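You operate a simulated robot arm through the tools that you are given. There is no shell and no other tool. Be economical: measure what you need, move in short steps, check, and stop when the job is done.

You are at the controls of a simulated robot arm. One attempt, no reset.

## Task
Brush the fluff off the travel pillow and lay a lavender-dabbed pad on it.
Fine: use the yellow felt pad; put the brush back and leave the pillow on the mat. What is to be rubbed or washed off counts as gone when no trace of it is left.
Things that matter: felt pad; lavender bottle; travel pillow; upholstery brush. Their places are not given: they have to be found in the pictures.

It is judged by the outcome, as a careful person would: the job done as asked, and still so three seconds after it is handed in. It fails if anything else is knocked over, pushed out of place, dropped, spilled or broken.

## Robot
A 6-joint arm with a two-finger parallel gripper, fixed in place. Base frame: the origin is at the foot of the arm, x ahead of it, y to its left, z up. Lengths are in m, angles in rad, forces in N, time in s.
With the tool pointing down near the work surface it reaches from about 0.38 to 0.84 m from the base axis. Its first joint turns from -2.007 to 2.007 rad. Payload 4.2 kg.
The tool frame sits at the grasp point between the pads (the TCP): z along the fingers, y along the line on which they close. The tips reach 0.023 m beyond it. Largest opening 0.094 m; finger width 0.038, thickness 0.01; the body of the gripper, 0.054 by 0.096 m, starts 0.039 m behind the TCP.
Orientation is told as [roll, pitch, yaw] about the base's x, y, z axes, in that order, counted from this pose: with the fingers straight down and closing along the base's y, the tool's x points along the base's -x, its y along +y and its z along -z.

## Interface
- The arm moves only by the tool send_rows. Its argument "deltas" is one flat list of numbers, 7 for each row, row after row: the turn, a rotation vector about the base's x, y, z in rad, then the shift along the base's x, y, z in m, then the finger opening in m, from 0 to 0.094. In form: [wx, wy, wz, tx, ty, tz, claw, wx, wy, wz, tx, ty, tz, claw, ...]. A call has 1 to 10 rows; each row shifts and turns the commanded pose from where the row before left it. Each row takes 0.2 s and may step no farther than 0.05 m and 0.15 rad from the row before; otherwise, or with a gripper value out of range, the whole call is refused. A pose out of reach is approached as far as the arm can. The call stops where the force on the tool passes 40 N (or 10 N more than at its start, if that is more) or the arm is blocked; 0.2 s more then pass. Each finger travels about 0.108 m/s and halts on what it meets, pressing with about 32 N; the grip force reading is that of the motor and also rises with nothing between the fingers. The clock runs only during rows and for 0.2 s after the last one: add rows that do not move to give the fingers time. It gives the time, the measured TCP pose, the force on the tool (base axes), the opening and the grip force at its end, in the units of the frame above (readings bear some noise), with the torque about the TCP (base axes, N m) and any sound that the robot's microphone picked up.
- Cameras (640 x 400 px; columns grow to the right, rows downward): "scene" is fixed at [0.0519, -0.4991, 1.5286]; the picture's right is [0.62, -0.78, 0.00], its down [-0.35, -0.28, -0.90] and it looks along [0.70, 0.56, -0.44] (base axes); focal length 335 px, centre (320, 200). "wrist" rides on the gripper at [0.086, 0.016, -0.074] in the tool frame; the picture's right is [-0.18, 0.98, 0.00], its down [-0.58, -0.11, -0.81] and it looks along [-0.79, -0.15, 0.59] (tool axes); focal length 243 px, centre (320, 200).
- snapshot(camera): a new picture of that camera. It takes no simulated time.
- slide_trunk(by): slides the trunk up (or, below 0, down) by that many m; the arm rides with it, the base frame stays. It gives what a move gives, with no picture.
- locate(camera, pixels): for up to 12 pixels [column, row] of the newest picture of that camera ("zoom" is the newest enlarged one), the place [x, y, z] in the base frame of the surface seen there, good to about 0.003 m. It takes no simulated time.
- zoom(camera, box): a new picture of the part [left, top, right, bottom] of that camera's present view, enlarged. It takes no simulated time.
- close_job(): hands the job in; it is judged then, once.

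Work in short steps. Measure before you move; look again where a grasp or a placing could have gone wrong, and mend it. You have 80 turns and 34 pictures in all, those below and enlarged ones among them. Open the gripper and draw the arm clear of the work before you hand the job in, unless the task says otherwise; then end with one line.

The tools are called after "Emit:" as a command line: name --argument value ..., lists and objects as JSON in quotes. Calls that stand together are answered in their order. send_rows: Moves the arm, as the interface text tells. Its arguments: {"type":"object","properties":{"deltas":{"type":"array"}},"required":["deltas"]} The other tools are called the same way: slide_trunk (by) slides the trunk up or down; snapshot (camera) takes a picture; locate (camera, pixels) gives the place of the surface under pixels of a picture; zoom (camera, box) takes an enlarged picture of a part of a camera's view; close_job () hands the job in.

At the start:

```text
time_s: 0.0
ee_pos: [0.5005, 0.0254, 1.3117]
tcp_rot: [0.0, 0.002, 0.001]
force: [0.3, 0.0, -0.2]
wrist_torque: [0.01, 0.0, 0.01]
grip_width: 0.0939
finger_force: 0.0
trunk travel left (down, up): [-0.925, 0.065]
```

scene: 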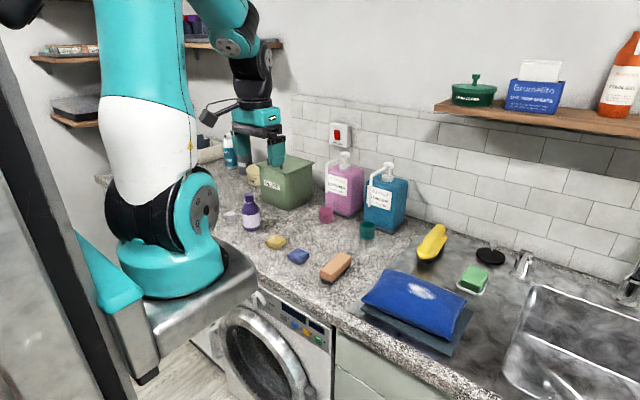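
wrist: 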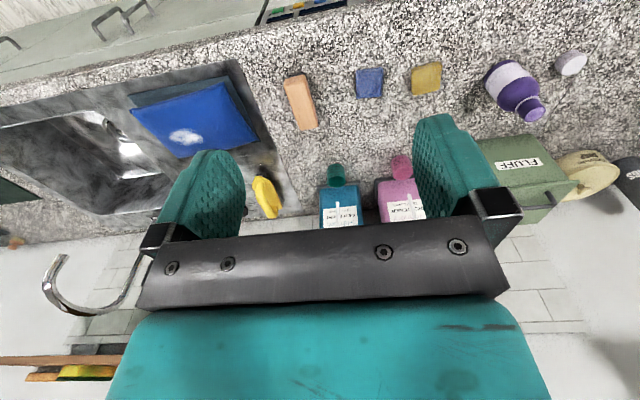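

The scene shows a blue pillow at (415,300), yellow pad at (275,241), purple bottle at (251,212), brush candidates at (336,267) and (430,245). I zoom in to identify them.

Emit:
zoom --camera "scene" --box '[200, 130, 360, 290]'

Emit:
zoom --camera "scene" --box '[310, 210, 510, 350]'

```text
2.50 times, centred on (280, 210) of scene
```

zoom: 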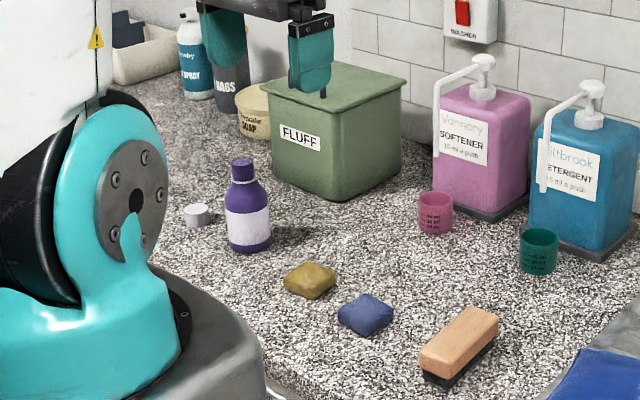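

```text
2.86 times, centred on (410, 280) of scene
```

zoom: 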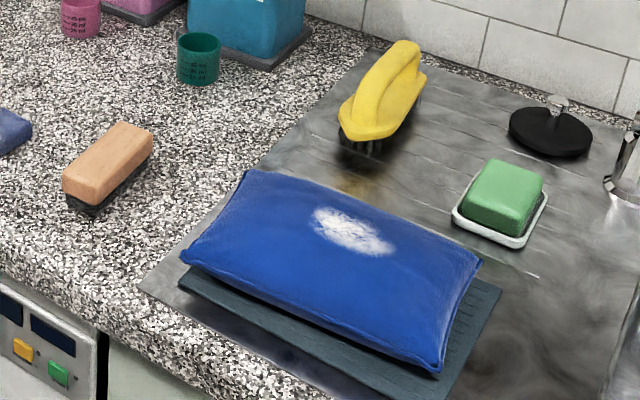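

The wooden brush at scene (336,267) is the likely upholstery brush, and the purple bottle the lavender. I take measurements from this zoom and look closer at the bottle.

Emit:
locate --camera "zoom" --pixels '[[340, 232], [356, 240], [328, 215], [246, 174], [190, 250], [475, 265], [436, 368], [290, 330], [123, 128], [150, 138], [66, 180], [103, 190]]'

Emit:
locate --camera "scene" --pixels '[[275, 240], [298, 256], [251, 200], [250, 222], [250, 229], [230, 214], [336, 266], [400, 285], [415, 310], [365, 308], [450, 352], [325, 215]]'

Emit:
zoom --camera "wrist" --box '[440, 30, 620, 142]'

Emit:
zoom --camera "scene" --box '[215, 180, 295, 255]'

```text
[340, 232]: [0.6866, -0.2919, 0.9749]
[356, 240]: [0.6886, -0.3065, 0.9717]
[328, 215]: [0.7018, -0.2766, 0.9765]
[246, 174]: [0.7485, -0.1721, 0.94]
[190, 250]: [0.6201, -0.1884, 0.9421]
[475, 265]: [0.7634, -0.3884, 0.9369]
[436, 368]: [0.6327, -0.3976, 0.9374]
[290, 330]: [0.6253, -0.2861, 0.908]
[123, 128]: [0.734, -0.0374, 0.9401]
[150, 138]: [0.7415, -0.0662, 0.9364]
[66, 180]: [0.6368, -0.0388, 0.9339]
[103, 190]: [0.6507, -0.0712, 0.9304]
```

```text
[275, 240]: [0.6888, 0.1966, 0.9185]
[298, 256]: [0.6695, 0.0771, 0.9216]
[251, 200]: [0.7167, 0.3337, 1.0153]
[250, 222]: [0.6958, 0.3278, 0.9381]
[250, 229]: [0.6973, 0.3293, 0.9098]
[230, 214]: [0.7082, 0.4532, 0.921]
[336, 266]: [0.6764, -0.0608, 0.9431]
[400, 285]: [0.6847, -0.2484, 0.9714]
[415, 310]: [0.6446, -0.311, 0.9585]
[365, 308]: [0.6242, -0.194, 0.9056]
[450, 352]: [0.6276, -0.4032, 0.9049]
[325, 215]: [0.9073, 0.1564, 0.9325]
```

```text
3.56 times, centred on (530, 86) of wrist
```

zoom: 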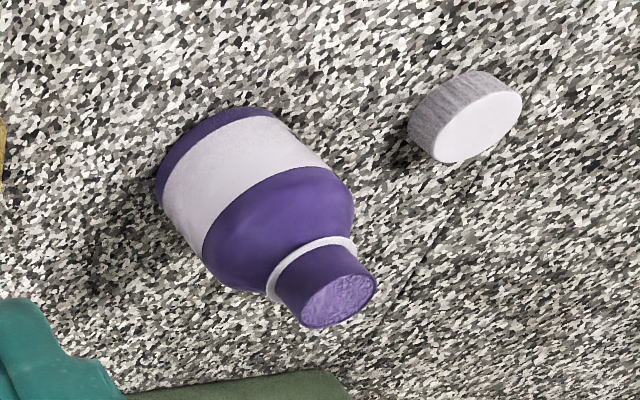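

```text
5.33 times, centred on (255, 218) of scene
```

zoom: 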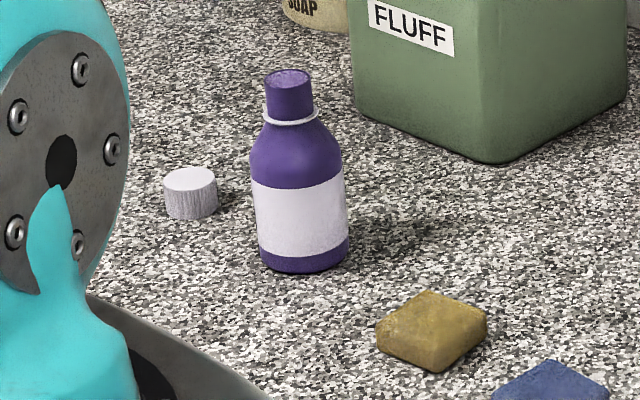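

The bottle is open with a wet mouth at zoom (288,76); I measure its mouth and the yellow pad corners.

Emit:
locate --camera "zoom" --pixels '[[288, 76], [270, 77], [308, 77], [288, 84], [378, 335], [427, 295], [484, 325], [436, 368], [430, 325], [305, 220], [345, 330], [255, 265]]'

Emit:
zoom --camera "scene" --box '[300, 240, 380, 290]'

```text
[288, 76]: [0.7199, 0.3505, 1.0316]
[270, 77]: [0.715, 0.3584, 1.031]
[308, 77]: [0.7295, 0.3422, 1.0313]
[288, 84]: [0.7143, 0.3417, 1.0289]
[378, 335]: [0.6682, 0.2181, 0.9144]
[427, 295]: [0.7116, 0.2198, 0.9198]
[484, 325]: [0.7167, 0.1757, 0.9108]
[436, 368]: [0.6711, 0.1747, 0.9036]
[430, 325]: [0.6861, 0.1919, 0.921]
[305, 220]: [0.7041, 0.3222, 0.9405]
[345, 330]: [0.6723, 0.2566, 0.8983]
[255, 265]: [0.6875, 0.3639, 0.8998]
```

```text
8.00 times, centred on (340, 265) of scene
```

zoom: 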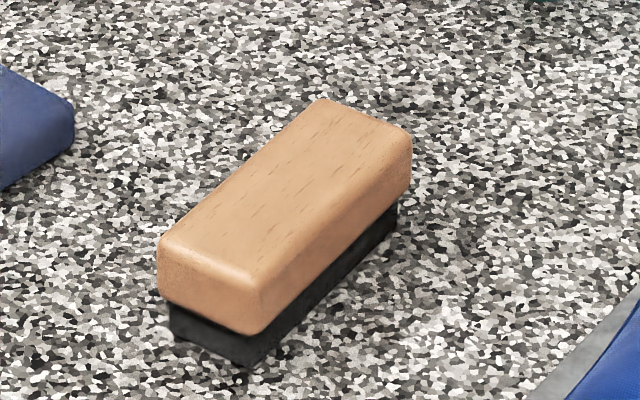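

I measure the brush corners in this zoom.

Emit:
locate --camera "zoom" --pixels '[[320, 104], [408, 138], [163, 245], [255, 278], [285, 190], [245, 330], [165, 295], [240, 362], [172, 336], [396, 235], [395, 190], [330, 265]]'

```text
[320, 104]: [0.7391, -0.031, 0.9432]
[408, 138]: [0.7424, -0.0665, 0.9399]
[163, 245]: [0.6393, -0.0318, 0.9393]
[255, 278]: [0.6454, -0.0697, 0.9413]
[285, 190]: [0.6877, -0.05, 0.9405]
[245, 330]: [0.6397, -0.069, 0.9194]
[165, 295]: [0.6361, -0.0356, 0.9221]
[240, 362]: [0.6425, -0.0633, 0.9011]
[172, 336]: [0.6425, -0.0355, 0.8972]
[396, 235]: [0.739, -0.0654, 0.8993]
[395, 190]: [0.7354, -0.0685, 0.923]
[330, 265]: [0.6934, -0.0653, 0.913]
```

The brush is centred at (0.690,-0.050), long along x, 0.037 wide, top 0.942 and bristles below 0.919. I move above it with the fingers closing along y.

Emit:
send_rows --deltas '[0, 0, 0, 0.0237, -0.0094, -0.0325, 0.08, 0, 0, 0, 0.0237, -0.0094, -0.0325, 0.08, 0, 0, 0, 0.0237, -0.0094, -0.0325, 0.08, 0, 0, 0, 0.0237, -0.0094, -0.0325, 0.08, 0, 0, 0, 0.0237, -0.0094, -0.0325, 0.08, 0, 0, 0, 0.0237, -0.0094, -0.0325, 0.08, 0, 0, 0, 0.0237, -0.0094, -0.0325, 0.08, 0, 0, 0, 0.0237, -0.0094, -0.0325, 0.08]'

Emit:
snapshot --camera "wrist"

```text
time_s: 1.8
ee_pos: [0.6887, -0.0517, 1.0548]
tcp_rot: [-0.001, -0.002, 0.0]
force: [-1.0, -0.3, -1.1]
wrist_torque: [-0.02, 0.0, -0.02]
grip_width: 0.0803
finger_force: 0.1
trunk travel left (down, up): [-0.925, 0.065]
```

```text
26 pictures are left
```

wrist: 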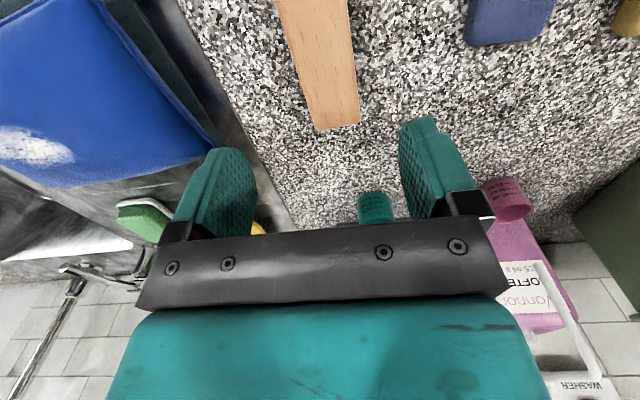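

Aligned above the brush (seen at (320,60)); I descend to TCP z 0.941 and close.

Emit:
send_rows --deltas '[0, 0, 0, 0.0005, 0.001, -0.03, 0.08, 0, 0, 0, 0, 0, -0.03, 0.08, 0, 0, 0, 0, 0, -0.03, 0.08, 0, 0, 0, 0, 0, -0.024, 0.08, 0, 0, 0, 0, 0, 0, 0.034, 0, 0, 0, 0, 0, 0, 0.03, 0, 0, 0, 0, 0, 0, 0.03]'

```text
time_s: 3.4
ee_pos: [0.692, -0.0491, 0.9381]
tcp_rot: [0.001, 0.001, 0.001]
force: [-0.6, -0.4, 0.2]
wrist_torque: [-0.01, -0.01, 0.01]
grip_width: 0.0434
finger_force: 32.5
trunk travel left (down, up): [-0.925, 0.065]
```

Gripped at 0.043 with 32 N. I lift to about z 1.06 and look at both brush and pillow.

Emit:
send_rows --deltas '[0, 0, 0, 0, 0, 0.04, 0.03, 0, 0, 0, 0, 0, 0.04, 0.03, 0, 0, 0, 0, 0, 0.04, 0.03]'

Emit:
zoom --camera "scene" --box '[300, 190, 500, 370]'

```text
time_s: 4.2
ee_pos: [0.6905, -0.0503, 1.0577]
tcp_rot: [-0.002, 0.001, -0.001]
force: [0.6, 0.6, -1.0]
wrist_torque: [-0.06, 0.0, -0.03]
grip_width: 0.0434
finger_force: 32.5
trunk travel left (down, up): [-0.925, 0.065]
```

```text
2.22 times, centred on (400, 280) of scene
```

zoom: 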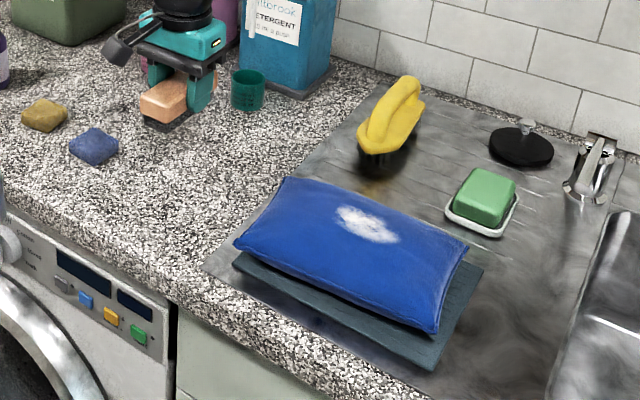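

The brush is held level. I measure the fluff outline and the pillow profile, plus the neighbours (yellow brush, soap).

Emit:
locate --camera "zoom" --pixels '[[337, 208], [345, 226], [375, 242], [397, 238], [382, 222], [355, 207], [290, 210], [420, 265], [350, 265], [390, 195], [405, 82], [485, 200]]'

```text
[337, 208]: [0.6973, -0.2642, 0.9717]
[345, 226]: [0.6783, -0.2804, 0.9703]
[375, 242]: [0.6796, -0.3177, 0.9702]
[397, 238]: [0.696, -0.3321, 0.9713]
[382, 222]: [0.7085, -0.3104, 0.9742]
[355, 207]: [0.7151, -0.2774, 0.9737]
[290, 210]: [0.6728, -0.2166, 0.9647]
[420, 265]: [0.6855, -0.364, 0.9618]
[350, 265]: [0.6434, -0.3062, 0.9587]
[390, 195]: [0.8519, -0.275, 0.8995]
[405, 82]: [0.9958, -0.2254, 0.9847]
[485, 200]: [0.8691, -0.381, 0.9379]
```

The fluff spans x 0.675–0.717, y -0.26 to -0.335 at z≈0.973. I move the brush over to y=-0.225 and lower to just over the surface.

Emit:
send_rows --deltas '[0, 0, 0, 0.001, -0.044, 0, 0.03, 0, 0, 0, 0.001, -0.044, 0, 0.03, 0, 0, 0, 0.001, -0.044, 0, 0.03, 0, 0, 0, 0.001, -0.043, 0, 0.03, 0, 0, 0, 0, 0, -0.025, 0.03, 0, 0, 0, 0, 0, -0.015, 0.03, 0, 0, 0, 0, 0, -0.005, 0.03, 0, 0, 0, 0, 0, -0.003, 0.03]'

```text
time_s: 6.0
ee_pos: [0.694, -0.2255, 1.0088]
tcp_rot: [0.0, -0.002, 0.0]
force: [-0.2, -0.5, -1.3]
wrist_torque: [-0.01, 0.0, 0.02]
grip_width: 0.0433
finger_force: 32.3
trunk travel left (down, up): [-0.925, 0.065]
```

No contact yet at z 1.009. I step down in small increments.

Emit:
send_rows --deltas '[0, 0, 0, 0, 0, -0.003, 0.03, 0, 0, 0, 0, 0, 0, 0.03]'

```text
time_s: 6.6
ee_pos: [0.695, -0.2249, 1.0072]
tcp_rot: [-0.001, -0.001, 0.001]
force: [-1.3, 0.5, 1.2]
wrist_torque: [-0.05, 0.01, -0.01]
grip_width: 0.0434
finger_force: 32.0
trunk travel left (down, up): [-0.925, 0.065]
```

Contact is barely beginning; the middle is ~5 mm higher so I sweep towards -y at nearly this height and watch the force.

Emit:
send_rows --deltas '[0, 0, 0, 0, -0.02, 0.001, 0.03, 0, 0, 0, 0, -0.02, 0.001, 0.03, 0, 0, 0, 0, -0.02, 0.001, 0.03]'

```text
time_s: 7.4
ee_pos: [0.6937, -0.2856, 1.0097]
tcp_rot: [-0.001, -0.003, -0.001]
force: [1.6, 8.9, 24.9]
wrist_torque: [0.34, -0.21, 0.03]
grip_width: 0.0435
finger_force: 32.1
trunk travel left (down, up): [-0.925, 0.065]
```

Pressing 25 N with 9 N drag; I ease up 2 mm and carry on over the fluff, then lift.

Emit:
send_rows --deltas '[0, 0, 0, 0, -0.015, 0.002, 0.03, 0, 0, 0, 0, -0.02, 0, 0.03, 0, 0, 0, 0, -0.02, -0.001, 0.03, 0, 0, 0, 0, -0.02, -0.002, 0.03]'

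Emit:
zoom --camera "scene" --box '[300, 190, 500, 370]'

```text
time_s: 8.4
ee_pos: [0.6941, -0.3608, 1.008]
tcp_rot: [-0.002, 0.002, -0.002]
force: [-0.1, 0.0, -1.1]
wrist_torque: [-0.02, 0.01, -0.02]
grip_width: 0.0433
finger_force: 32.1
trunk travel left (down, up): [-0.925, 0.065]
```

```text
2.22 times, centred on (400, 280) of scene
```

zoom: 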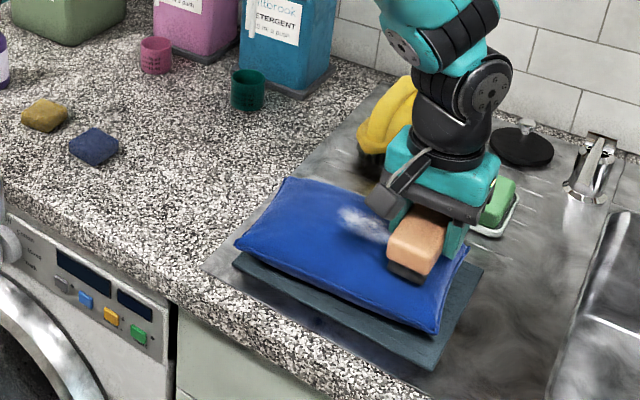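

The fluff has faded but is not gone, and the pillow has not shifted. I stroke back along +y and again -y with similar pressure.

Emit:
send_rows --deltas '[0, 0, 0, 0, 0.02, 0.0005, 0.03, 0, 0, 0, 0, 0.02, 0.0015, 0.03, 0, 0, 0, 0, 0.02, 0.0005, 0.03, 0, 0, 0, 0, 0.02, 0, 0.03, 0, 0, 0, 0, 0.02, 0, 0.03, 0, 0, 0, 0, 0.02, -0.0015, 0.03, 0, 0, 0, 0, 0.02, -0.001, 0.03]'

Emit:
send_rows --deltas '[0, 0, 0, 0, -0.02, 0.001, 0.03, 0, 0, 0, 0, -0.02, 0.0015, 0.03, 0, 0, 0, 0, -0.02, 0, 0.03, 0, 0, 0, 0, -0.02, 0, 0.03, 0, 0, 0, 0, -0.02, 0, 0.03, 0, 0, 0, 0, -0.02, -0.0015, 0.03, 0, 0, 0, 0, -0.02, -0.001, 0.03]'

Emit:
zoom --camera "scene" --box '[300, 190, 500, 370]'

```text
time_s: 10.0
ee_pos: [0.6948, -0.2217, 1.0085]
tcp_rot: [0.0, 0.0, -0.002]
force: [0.9, -0.7, -0.6]
wrist_torque: [0.05, -0.01, -0.02]
grip_width: 0.0434
finger_force: 32.0
trunk travel left (down, up): [-0.925, 0.065]
```

```text
time_s: 11.6
ee_pos: [0.6955, -0.3592, 1.0076]
tcp_rot: [0.0, -0.001, -0.001]
force: [-1.1, 0.0, -1.1]
wrist_torque: [-0.05, -0.01, -0.03]
grip_width: 0.0432
finger_force: 31.7
trunk travel left (down, up): [-0.925, 0.065]
```

```text
2.22 times, centred on (400, 280) of scene
```

zoom: 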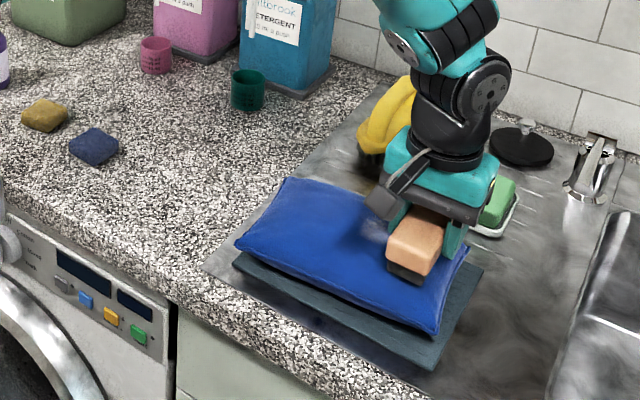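

Only a faint trace remains around zoom (375,228). Two more strokes, carried slightly lower toward the -y end.

Emit:
send_rows --deltas '[0, 0, 0, 0, 0.02, 0.0002, 0.03, 0, 0, 0, 0, 0.02, 0.0013, 0.03, 0, 0, 0, 0, 0.02, 0.0005, 0.03, 0, 0, 0, 0, 0.02, 0, 0.03, 0, 0, 0, 0, 0.02, 0, 0.03, 0, 0, 0, 0, 0.02, -0.0015, 0.03, 0, 0, 0, 0, 0.02, -0.001, 0.03]'

Emit:
send_rows --deltas '[0, 0, 0, 0, -0.02, 0.001, 0.03, 0, 0, 0, 0, -0.02, 0.0015, 0.03, 0, 0, 0, 0, -0.02, 0, 0.03, 0, 0, 0, 0, -0.02, 0, 0.03, 0, 0, 0, 0, -0.02, -0.0005, 0.03, 0, 0, 0, 0, -0.02, -0.0015, 0.03, 0, 0, 0, 0, -0.02, -0.001, 0.03]'

Emit:
send_rows --deltas '[0, 0, 0, 0, 0.02, 0.0005, 0.03, 0, 0, 0, 0, 0.02, 0.0013, 0.03, 0, 0, 0, 0, 0.02, 0.0005, 0.03, 0, 0, 0, 0, 0.02, 0, 0.03, 0, 0, 0, 0, 0.02, 0, 0.03, 0, 0, 0, 0, 0.02, -0.0015, 0.03, 0, 0, 0, 0, 0.02, 0.001, 0.03, 0, 0, 0, 0, 0.01, 0.04, 0.03, 0, 0, 0, 0, 0.04, 0.01, 0.03, 0, 0, 0, 0, 0.045, 0, 0.03]'

Emit:
zoom --camera "scene" --box '[340, 240, 480, 350]'

```text
time_s: 13.2
ee_pos: [0.6921, -0.2197, 1.0084]
tcp_rot: [0.001, 0.0, -0.002]
force: [-0.8, 0.8, -0.7]
wrist_torque: [0.06, 0.01, -0.04]
grip_width: 0.0436
finger_force: 32.2
trunk travel left (down, up): [-0.925, 0.065]
```

```text
time_s: 14.8
ee_pos: [0.6936, -0.3602, 1.0068]
tcp_rot: [-0.001, 0.001, -0.002]
force: [-1.0, 0.3, -0.5]
wrist_torque: [-0.03, -0.03, 0.04]
grip_width: 0.0434
finger_force: 32.3
trunk travel left (down, up): [-0.925, 0.065]
```

```text
time_s: 17.0
ee_pos: [0.6937, -0.1264, 1.0571]
tcp_rot: [0.0, -0.001, -0.002]
force: [0.3, -0.1, -0.9]
wrist_torque: [0.04, 0.0, 0.01]
grip_width: 0.0435
finger_force: 32.1
trunk travel left (down, up): [-0.925, 0.065]
```

```text
3.64 times, centred on (410, 295) of scene
```

zoom: 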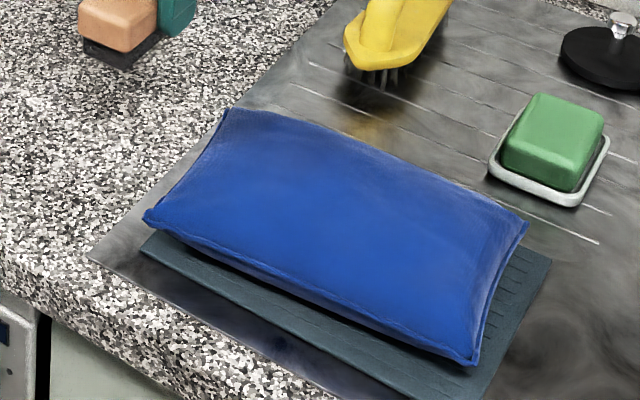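

It looks clean; I zoom tightly on where the fluff was to confirm no trace.

Emit:
zoom --camera "scene" --box '[380, 265, 460, 315]'

```text
8.00 times, centred on (420, 290) of scene
```

zoom: 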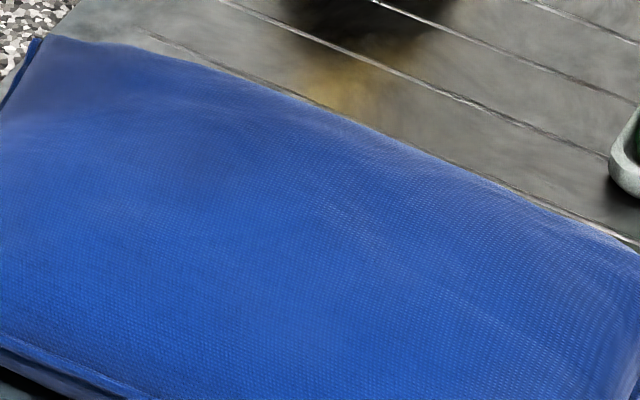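

The pillow is clean. I take the brush back above its original place and descend to just above the counter.

Emit:
send_rows --deltas '[0, 0, 0, -0.002, 0.0375, 0, 0.03, 0, 0, 0, -0.002, 0.0375, 0, 0.03, 0, 0, 0, 0, 0, -0.04, 0.03, 0, 0, 0, 0, 0, -0.04, 0.03, 0, 0, 0, 0, 0, -0.03, 0.03, 0, 0, 0, 0, 0, -0.006, 0.03, 0, 0, 0, 0, 0, -0.002, 0.03, 0, 0, 0, 0, 0, 0, 0.03]'

```text
time_s: 18.8
ee_pos: [0.6903, -0.0502, 0.9405]
tcp_rot: [0.0, 0.0, 0.0]
force: [-0.4, -0.2, -1.8]
wrist_torque: [0.0, 0.01, -0.01]
grip_width: 0.0436
finger_force: 31.9
trunk travel left (down, up): [-0.925, 0.065]
```

Still about 2 mm to go; I step down to touch.

Emit:
send_rows --deltas '[0, 0, 0, 0, 0, -0.0015, 0.03, 0, 0, 0, 0, 0, -0.001, 0.03, 0, 0, 0, 0, 0, 0, 0.03]'

```text
time_s: 19.6
ee_pos: [0.6911, -0.0502, 0.9372]
tcp_rot: [0.0, 0.0, -0.001]
force: [-0.6, 0.1, -1.3]
wrist_torque: [0.0, 0.0, 0.02]
grip_width: 0.0434
finger_force: 31.5
trunk travel left (down, up): [-0.925, 0.065]
```

No contact force shown yet; another millimetre, then check.

Emit:
send_rows --deltas '[0, 0, 0, 0, 0, -0.001, 0.03, 0, 0, 0, 0, 0, -0.0005, 0.03, 0, 0, 0, 0, 0, 0, 0.03]'

```text
time_s: 20.4
ee_pos: [0.69, -0.0509, 0.9367]
tcp_rot: [-0.001, -0.001, 0.0]
force: [0.8, -0.5, -0.8]
wrist_torque: [0.0, -0.02, 0.0]
grip_width: 0.0433
finger_force: 32.1
trunk travel left (down, up): [-0.925, 0.065]
```

Force is shifting towards zero (weight coming off); one last small step, then open and retreat upward.

Emit:
send_rows --deltas '[0, 0, 0, 0, 0, -0.0008, 0.03, 0, 0, 0, 0, 0, 0, 0.03, 0, 0, 0, 0, 0, 0, 0.05, 0, 0, 0, 0, 0, 0, 0.075, 0, 0, 0, 0, 0, 0, 0.075, 0, 0, 0, 0, 0, 0.03, 0.075, 0, 0, 0, 0, 0, 0.045, 0.075, 0, 0, 0, 0, 0, 0.045, 0.075]'

Emit:
zoom --camera "scene" --box '[220, 190, 380, 290]'

```text
time_s: 22.2
ee_pos: [0.6895, -0.0486, 1.0548]
tcp_rot: [0.0, 0.003, 0.0]
force: [1.2, 0.2, -0.4]
wrist_torque: [-0.01, 0.0, 0.01]
grip_width: 0.0747
finger_force: 0.0
trunk travel left (down, up): [-0.925, 0.065]
```

```text
4.00 times, centred on (300, 240) of scene
```

zoom: 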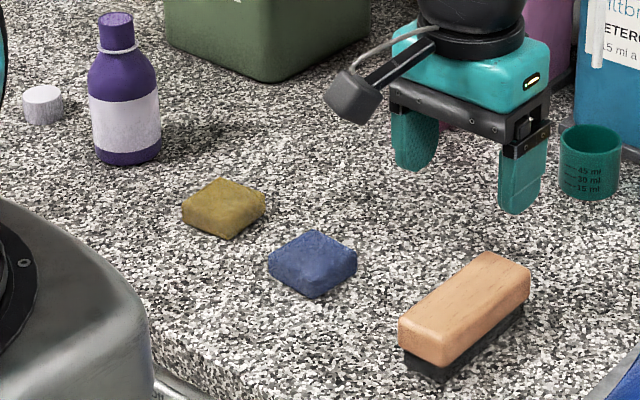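

The brush is back in its spot. Next I move above the yellow pad (centre about (0.691,0.197), top 0.921) and look through the wrist camera.

Emit:
send_rows --deltas '[0, 0, 0, 0, 0.041, 0, 0.075, 0, 0, 0, 0, 0.041, 0, 0.075, 0, 0, 0, 0, 0.041, 0, 0.075, 0, 0, 0, 0, 0.041, 0, 0.075, 0, 0, 0, 0, 0.041, 0, 0.075, 0, 0, 0, 0.001, 0.041, 0, 0.075]'

Emit:
snapshot --camera "wrist"

```text
time_s: 23.6
ee_pos: [0.6912, 0.1946, 1.0568]
tcp_rot: [-0.001, 0.001, -0.002]
force: [0.0, -0.6, -1.2]
wrist_torque: [-0.04, 0.04, 0.03]
grip_width: 0.0753
finger_force: 0.1
trunk travel left (down, up): [-0.925, 0.065]
```

```text
19 pictures are left
```

wrist: 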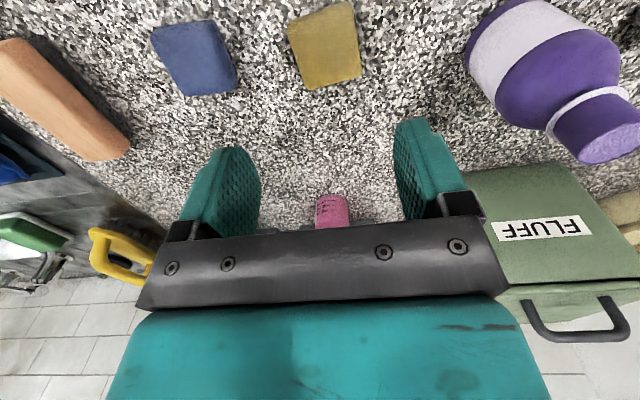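

The pad is at wrist (325,45); I measure its corners to get its yaw, and the bottle mouth.

Emit:
locate --camera "wrist" --pixels '[[291, 24], [348, 6], [358, 72], [308, 84], [325, 45], [585, 145], [635, 140], [612, 128], [600, 160], [560, 120]]'

```text
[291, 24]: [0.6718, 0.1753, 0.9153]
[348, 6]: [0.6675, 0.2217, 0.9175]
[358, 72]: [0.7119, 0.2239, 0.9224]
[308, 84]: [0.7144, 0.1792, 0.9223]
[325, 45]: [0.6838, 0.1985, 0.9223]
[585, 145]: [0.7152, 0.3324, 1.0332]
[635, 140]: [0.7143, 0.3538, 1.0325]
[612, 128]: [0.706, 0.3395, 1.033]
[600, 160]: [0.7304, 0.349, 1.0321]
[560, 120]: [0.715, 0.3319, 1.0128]
```

The pad is yawed about +0.07 rad, centre (0.692,0.199). I turn to match, descend to TCP 0.930, and close.

Emit:
send_rows --deltas '[0, 0, 0.07, 0.001, 0.003, -0.03, 0.075, 0, 0, 0, 0, 0, -0.035, 0.075, 0, 0, 0, 0, 0, -0.035, 0.075, 0, 0, 0, 0, 0, -0.0255, 0.075, 0, 0, 0, 0, 0, 0, 0.05, 0, 0, 0, 0, 0, 0, 0.036, 0, 0, 0, 0, 0, 0, 0.036, 0, 0, 0, 0, 0, 0, 0.036]'

```text
time_s: 25.4
ee_pos: [0.6929, 0.1981, 0.9316]
tcp_rot: [-0.002, 0.0, 0.07]
force: [-0.3, 0.3, 0.6]
wrist_torque: [-0.02, -0.05, 0.02]
grip_width: 0.0502
finger_force: 31.6
trunk travel left (down, up): [-0.925, 0.065]
```

Pad gripped at 0.050. I lift to z≈1.11 and move over the bottle mouth at (0.719,0.345).

Emit:
send_rows --deltas '[0, 0, 0, 0, 0, 0.045, 0.036, 0, 0, 0, 0, 0, 0.045, 0.036, 0, 0, 0, 0, 0, 0.045, 0.036, 0, 0, 0, 0, 0, 0.045, 0.036, 0, 0, 0, 0.0065, 0.0365, 0, 0.036, 0, 0, 0, 0.0065, 0.0365, 0, 0.036, 0, 0, 0, 0.0065, 0.0365, 0, 0.036, 0, 0, 0, 0.0065, 0.0365, 0, 0.036]'

Emit:
zoom --camera "scene" --box '[190, 120, 350, 240]'

Emit:
snapshot --camera "wrist"

```text
time_s: 27.2
ee_pos: [0.7162, 0.3437, 1.1096]
tcp_rot: [-0.003, 0.001, 0.068]
force: [0.0, -0.8, 1.1]
wrist_torque: [0.0, -0.02, -0.03]
grip_width: 0.0502
finger_force: 31.9
trunk travel left (down, up): [-0.925, 0.065]
```

```text
3.33 times, centred on (270, 180) of scene
```

zoom: 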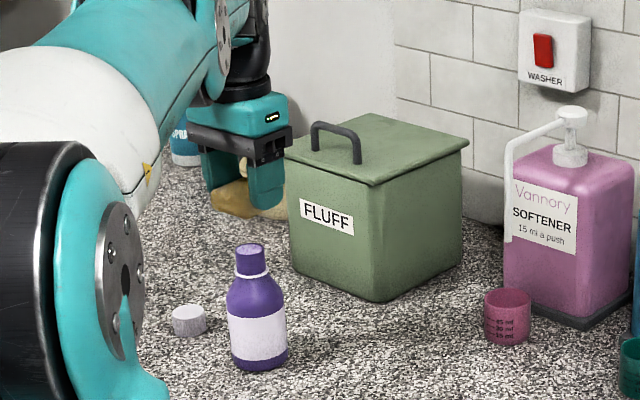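

```text
17 pictures are left
```

wrist: 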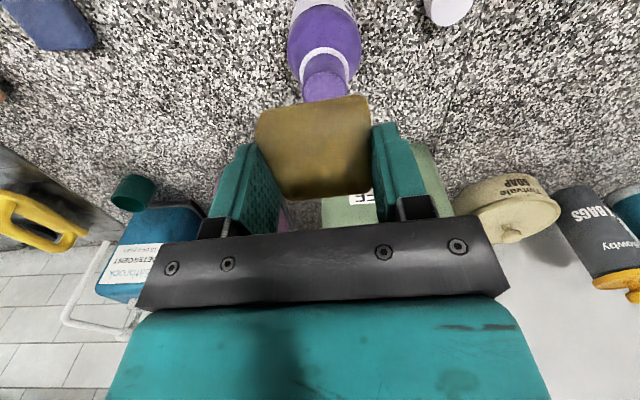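

The pad sits right above the bottle by projection. I check the clearance to the fluff bin's lid and the bottle mouth position again.

Emit:
locate --camera "zoom" --pixels '[[288, 158], [375, 183], [250, 246], [250, 252], [240, 244], [262, 246], [318, 128], [355, 155], [268, 195], [292, 268]]'

```text
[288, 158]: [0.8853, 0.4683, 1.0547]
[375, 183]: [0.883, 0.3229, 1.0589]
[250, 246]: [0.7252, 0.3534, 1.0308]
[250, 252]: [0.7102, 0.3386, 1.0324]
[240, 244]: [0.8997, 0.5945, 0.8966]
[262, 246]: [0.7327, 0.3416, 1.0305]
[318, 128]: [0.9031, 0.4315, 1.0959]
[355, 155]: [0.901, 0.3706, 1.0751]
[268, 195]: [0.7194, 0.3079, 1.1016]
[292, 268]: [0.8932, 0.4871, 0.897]
```

Bin lid begins at x 0.883, well clear. I lower to pad bottom about 4 mm above the mouth.

Emit:
send_rows --deltas '[0, 0, 0, 0.002, 0.002, -0.02, 0.036, 0, 0, 0, 0, 0, -0.016, 0.036, 0, 0, 0, 0, 0, -0.004, 0.036, 0, 0, 0, 0, 0, 0, 0.036]'

```text
time_s: 28.2
ee_pos: [0.7175, 0.3439, 1.0733]
tcp_rot: [-0.002, -0.001, 0.069]
force: [0.3, -0.5, -0.1]
wrist_torque: [-0.01, -0.01, 0.02]
grip_width: 0.05
finger_force: 31.7
out of reach, approached as far as the arm can: row 2
trunk travel left (down, up): [-0.925, 0.065]
```

A row reported marginal reach, though the pose is as planned. I continue down in 2 mm steps watching force.

Emit:
send_rows --deltas '[0, 0, 0, 0, 0, -0.002, 0.036, 0, 0, 0, 0, 0, -0.002, 0.036, 0, 0, 0, 0, 0, 0, 0.036]'

```text
time_s: 29.0
ee_pos: [0.7174, 0.3432, 1.0676]
tcp_rot: [0.0, 0.0, 0.071]
force: [0.2, 0.2, 0.8]
wrist_torque: [-0.02, -0.01, -0.01]
grip_width: 0.0501
finger_force: 32.5
trunk travel left (down, up): [-0.925, 0.065]
```

Still free at 1.0676; further down by 1 mm steps.

Emit:
send_rows --deltas '[0, 0, 0, 0, 0, -0.001, 0.036, 0, 0, 0, 0, 0, -0.001, 0.036, 0, 0, 0, 0, 0, 0, 0.036]'

```text
time_s: 29.8
ee_pos: [0.7164, 0.345, 1.0648]
tcp_rot: [-0.001, 0.001, 0.069]
force: [-0.5, -0.5, 0.6]
wrist_torque: [-0.04, 0.04, 0.0]
grip_width: 0.0501
finger_force: 31.5
trunk travel left (down, up): [-0.925, 0.065]
```

One more millimetre step, then another.

Emit:
send_rows --deltas '[0, 0, 0, 0, 0, -0.001, 0.036, 0, 0, 0, 0, 0, -0.001, 0.036, 0, 0, 0, 0, 0, 0, 0.036]'

Emit:
zoom --camera "scene" --box '[220, 160, 290, 240]'

```text
time_s: 30.6
ee_pos: [0.7172, 0.3431, 1.064]
tcp_rot: [0.002, -0.002, 0.07]
force: [-0.7, 0.0, -0.1]
wrist_torque: [-0.04, 0.02, 0.02]
grip_width: 0.0503
finger_force: 31.4
trunk travel left (down, up): [-0.925, 0.065]
```

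```text
5.00 times, centred on (255, 200) of scene
```

zoom: 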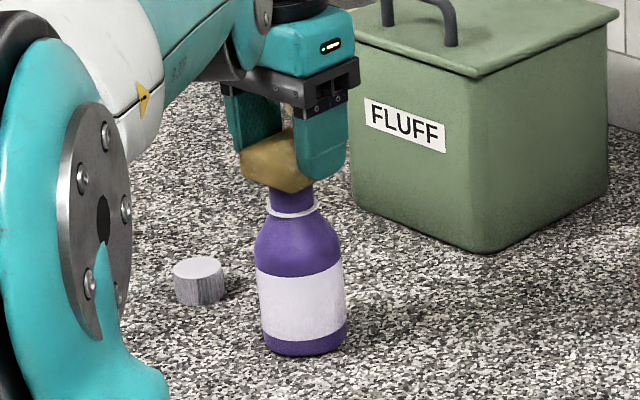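

The pad is at the mouth but with no force felt; two more half-millimetre-scale steps to be certain of contact.

Emit:
send_rows --deltas '[0, 0, 0, 0, 0, -0.001, 0.036, 0, 0, 0, 0, 0, 0, 0.036]'

Emit:
send_rows --deltas '[0, 0, 0, 0, 0, -0.001, 0.036, 0, 0, 0, 0, 0, 0, 0.036]'

```text
time_s: 31.2
ee_pos: [0.7177, 0.3435, 1.0629]
tcp_rot: [0.001, -0.002, 0.07]
force: [-0.6, -0.2, 0.4]
wrist_torque: [0.03, -0.04, -0.01]
grip_width: 0.0503
finger_force: 31.9
trunk travel left (down, up): [-0.925, 0.065]
```

```text
time_s: 31.8
ee_pos: [0.7171, 0.3433, 1.0641]
tcp_rot: [0.003, -0.003, 0.071]
force: [0.5, -0.2, 0.2]
wrist_torque: [0.01, 0.03, 0.01]
grip_width: 0.0501
finger_force: 32.7
trunk travel left (down, up): [-0.925, 0.065]
```

The height stopped changing; I push one more 1.5 mm to see whether force develops.

Emit:
send_rows --deltas '[0, 0, 0, 0, 0, -0.0015, 0.036, 0, 0, 0, 0, 0, 0, 0.036, 0, 0, 0, 0, 0, 0, 0.036]'

```text
time_s: 32.6
ee_pos: [0.7162, 0.3435, 1.0636]
tcp_rot: [0.003, -0.003, 0.07]
force: [2.8, 0.3, 19.0]
wrist_torque: [-0.06, -0.05, 0.0]
grip_width: 0.0503
finger_force: 32.4
trunk travel left (down, up): [-0.925, 0.065]
```

Firm contact, 19 N. I hold briefly, lift straight up and check the pad's underside and that the bottle still stands.

Emit:
send_rows --deltas '[0, 0, 0, 0, 0, 0, 0.036, 0, 0, 0, 0, 0, 0.01, 0.036, 0, 0, 0, 0, 0, 0.03, 0.036, 0, 0, 0, 0, 0, 0.04, 0.036]'

Emit:
zoom --camera "scene" --box '[220, 140, 300, 240]'

Emit:
snapshot --camera "wrist"

```text
time_s: 33.6
ee_pos: [0.7186, 0.3452, 1.1395]
tcp_rot: [0.0, 0.001, 0.07]
force: [0.7, 0.7, -0.3]
wrist_torque: [0.02, 0.03, 0.01]
grip_width: 0.0503
finger_force: 31.7
trunk travel left (down, up): [-0.925, 0.065]
```

```text
4.00 times, centred on (260, 190) of scene
```

zoom: 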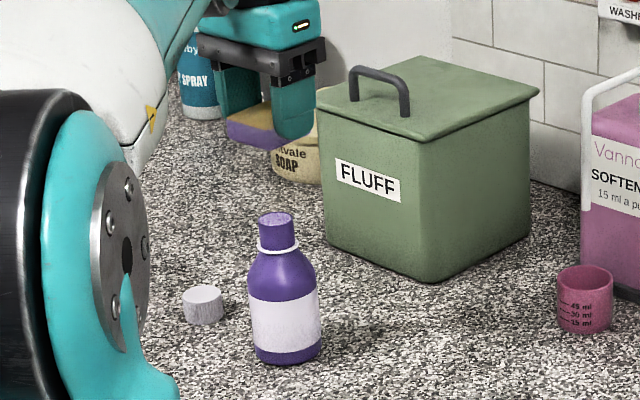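

```text
14 pictures are left
```

wrist: 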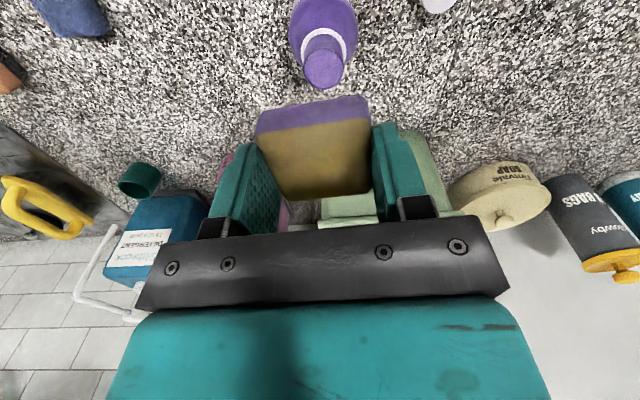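

The pad's underside is now purple, the bottle stands. I carry the pad at z≈1.14 toward the pillow centre (0.690,-0.287).

Emit:
send_rows --deltas '[0, 0, 0, -0.002, -0.045, 0, 0.036, 0, 0, 0, -0.002, -0.045, 0, 0.036, 0, 0, 0, -0.002, -0.045, 0, 0.036, 0, 0, 0, -0.002, -0.045, 0, 0.036, 0, 0, 0, -0.002, -0.045, 0, 0.036, 0, 0, 0, -0.002, -0.045, 0, 0.036, 0, 0, 0, -0.002, -0.045, 0, 0.036]'

Emit:
send_rows --deltas '[0, 0, 0, -0.002, -0.045, 0, 0.036, 0, 0, 0, -0.002, -0.045, 0, 0.036, 0, 0, -0.07, -0.002, -0.045, 0, 0.036, 0, 0, 0, -0.002, -0.045, 0, 0.036, 0, 0, 0, -0.002, -0.045, 0, 0.036, 0, 0, 0, -0.002, -0.045, 0, 0.036, 0, 0, 0, -0.002, -0.045, 0, 0.036]'

Emit:
send_rows --deltas '[0, 0, 0, 0, -0.002, -0.045, 0.036, 0, 0, 0, 0, 0, -0.045, 0.036, 0, 0, 0, 0, 0, -0.03, 0.036, 0, 0, 0, 0, 0, -0.006, 0.036, 0, 0, 0, 0, 0, 0, 0.036]'

```text
time_s: 35.2
ee_pos: [0.7023, 0.029, 1.1389]
tcp_rot: [-0.001, 0.002, 0.07]
force: [0.3, 0.2, 0.3]
wrist_torque: [0.0, -0.02, -0.01]
grip_width: 0.0505
finger_force: 32.5
trunk travel left (down, up): [-0.925, 0.065]
```

```text
time_s: 36.8
ee_pos: [0.6888, -0.2882, 1.1381]
tcp_rot: [-0.001, -0.001, -0.001]
force: [0.6, 0.5, 0.2]
wrist_torque: [-0.02, 0.0, 0.01]
grip_width: 0.0501
finger_force: 31.8
trunk travel left (down, up): [-0.925, 0.065]
```

```text
time_s: 38.0
ee_pos: [0.6895, -0.2887, 1.0129]
tcp_rot: [-0.002, 0.0, -0.001]
force: [-0.9, 0.5, 0.3]
wrist_torque: [0.02, -0.05, -0.01]
grip_width: 0.0501
finger_force: 31.8
trunk travel left (down, up): [-0.925, 0.065]
```

Pad bottom should be about 8 mm above the pillow; I lower on in small steps.

Emit:
send_rows --deltas '[0, 0, 0, 0, 0, -0.003, 0.036, 0, 0, 0, 0, 0, -0.002, 0.036, 0, 0, 0, 0, 0, 0, 0.036]'

Emit:
send_rows --deltas '[0, 0, 0, 0, 0, -0.0015, 0.036, 0, 0, 0, 0, 0, 0, 0.036]'

Emit:
zoom --camera "scene" --box '[350, 230, 470, 320]'

```text
time_s: 38.8
ee_pos: [0.6895, -0.2887, 1.0092]
tcp_rot: [0.0, 0.0, 0.0]
force: [0.7, -0.1, -0.3]
wrist_torque: [-0.01, 0.02, -0.01]
grip_width: 0.0501
finger_force: 31.8
trunk travel left (down, up): [-0.925, 0.065]
```

```text
time_s: 39.4
ee_pos: [0.6888, -0.2882, 1.0063]
tcp_rot: [0.001, 0.0, -0.001]
force: [-0.8, 0.0, -0.1]
wrist_torque: [0.01, 0.01, 0.03]
grip_width: 0.05
finger_force: 31.9
trunk travel left (down, up): [-0.925, 0.065]
```

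```text
4.44 times, centred on (410, 275) of scene
```

zoom: 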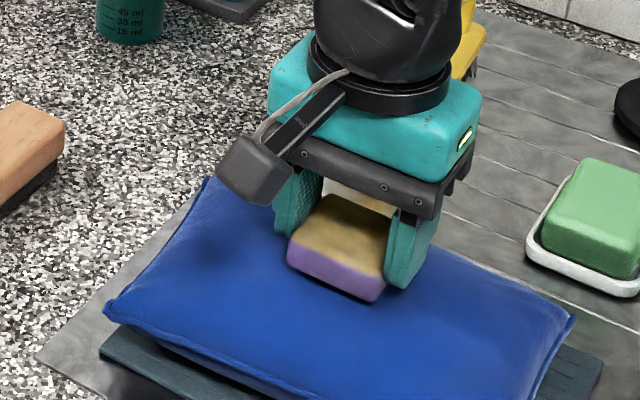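

Nearly touching; two more careful steps until a contact force shows.

Emit:
send_rows --deltas '[0, 0, 0, 0, 0, -0.001, 0.036, 0, 0, 0, 0, 0, 0, 0.036]'

Emit:
send_rows --deltas '[0, 0, 0, 0, 0, -0.001, 0.036, 0, 0, 0, 0, 0, 0, 0.036]'

```text
time_s: 40.0
ee_pos: [0.6903, -0.287, 1.0057]
tcp_rot: [-0.001, 0.0, 0.0]
force: [-0.4, -0.3, 1.4]
wrist_torque: [-0.02, -0.02, 0.0]
grip_width: 0.0501
finger_force: 31.9
trunk travel left (down, up): [-0.925, 0.065]
```

```text
time_s: 40.6
ee_pos: [0.6895, -0.2869, 1.0058]
tcp_rot: [0.0, 0.0, 0.0]
force: [0.1, -1.0, 4.4]
wrist_torque: [-0.03, -0.09, 0.03]
grip_width: 0.0502
finger_force: 32.0
trunk travel left (down, up): [-0.925, 0.065]
```

Contact with 4 N upward. I open and lift straight up, then move back clear.

Emit:
send_rows --deltas '[0, 0, 0, 0, 0, 0, 0.06, 0, 0, 0, 0, 0, 0, 0.08, 0, 0, 0, 0, 0, 0, 0.08, 0, 0, 0, 0, 0, 0.03, 0.08, 0, 0, 0, 0, 0, 0.045, 0.08, 0, 0, 0, 0, 0, 0.045, 0.08, 0, 0, 0, 0, 0.04, 0.045, 0.08, 0, 0, 0, -0.02, 0.045, 0.01, 0.08, 0, 0, 0, -0.02, 0.045, 0, 0.08, 0, 0, 0, -0.02, 0.045, 0, 0.08]'

Emit:
snapshot --camera "scene"

Emit:
zoom --camera "scene" --box '[340, 240, 480, 350]'

```text
refused: row 7 steps farther than a row can; nothing moved
```

```text
12 pictures are left
```

scene: 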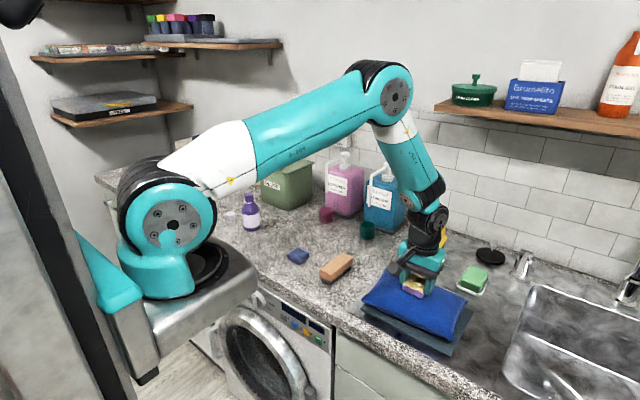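

```text
3.64 times, centred on (410, 295) of scene
```

zoom: 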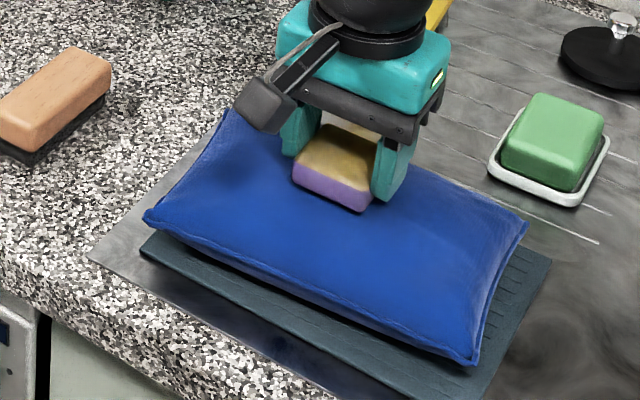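

The call was refused for an oversized step; nothing moved. I resend with smaller steps.

Emit:
send_rows --deltas '[0, 0, 0, 0, 0, 0, 0.06, 0, 0, 0, 0, 0, 0, 0.08, 0, 0, 0, 0, 0, 0, 0.08, 0, 0, 0, 0, 0, 0.03, 0.08, 0, 0, 0, 0, 0, 0.045, 0.08, 0, 0, 0, 0, 0, 0.045, 0.08, 0, 0, 0, 0, 0.02, 0.04, 0.08, 0, 0, 0, -0.02, 0.04, 0.01, 0.08, 0, 0, 0, -0.02, 0.04, 0, 0.08, 0, 0, 0, -0.02, 0.04, 0, 0.08]'

Emit:
send_rows --deltas '[0, 0, 0, -0.02, 0.04, 0, 0.08, 0, 0, 0, -0.02, 0.04, 0, 0.08, 0, 0, 0, -0.02, 0.04, 0, 0.08, 0, 0, 0, -0.02, 0.03, 0, 0.08]'

Emit:
snapshot --camera "scene"

Emit:
zoom --camera "scene" --box '[340, 240, 480, 350]'

```text
time_s: 42.8
ee_pos: [0.6274, -0.1474, 1.1739]
tcp_rot: [-0.001, 0.0, -0.002]
force: [0.5, 0.4, -0.2]
wrist_torque: [0.02, 0.0, 0.0]
grip_width: 0.0801
finger_force: 0.0
trunk travel left (down, up): [-0.925, 0.065]
```

```text
time_s: 43.8
ee_pos: [0.5499, 0.0025, 1.1767]
tcp_rot: [-0.001, 0.0, -0.003]
force: [-0.2, -0.8, 0.4]
wrist_torque: [0.02, 0.03, 0.02]
grip_width: 0.0802
finger_force: 0.2
trunk travel left (down, up): [-0.925, 0.065]
```

```text
10 pictures are left
```

scene: 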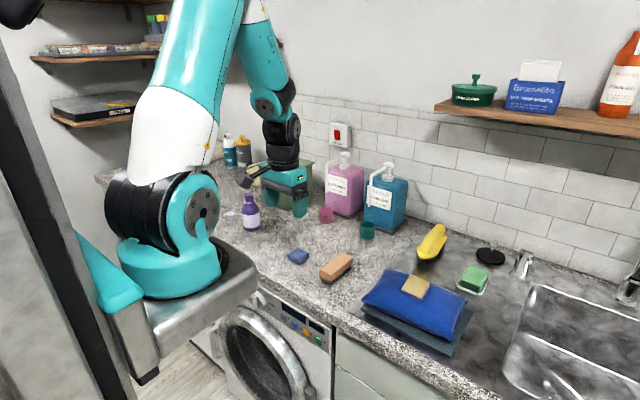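

```text
3.64 times, centred on (410, 295) of scene
```

zoom: 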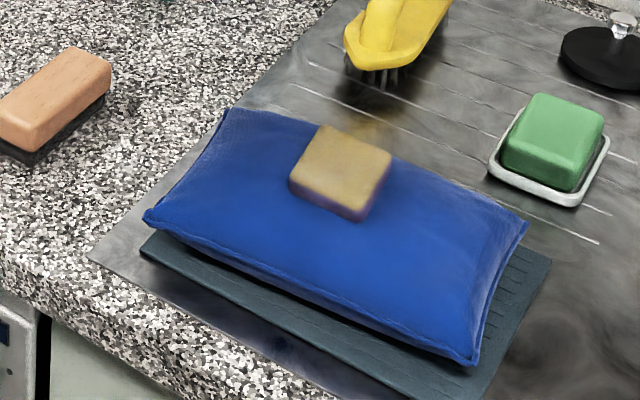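

The pad lies flat on the clean pillow, which is still on the mat. The brush is back, the bottle stands, and the arm is clear with the gripper open, so I hand in the job.

Emit:
close_job

```text
The job is handed in.
```

The fluff is brushed off with no trace visible in the last pictures, and the yellow felt pad, dabbed on the lavender bottle, lies on the pillow. The pillow is still on its mat, the brush is back in its place, and nothing else was disturbed.
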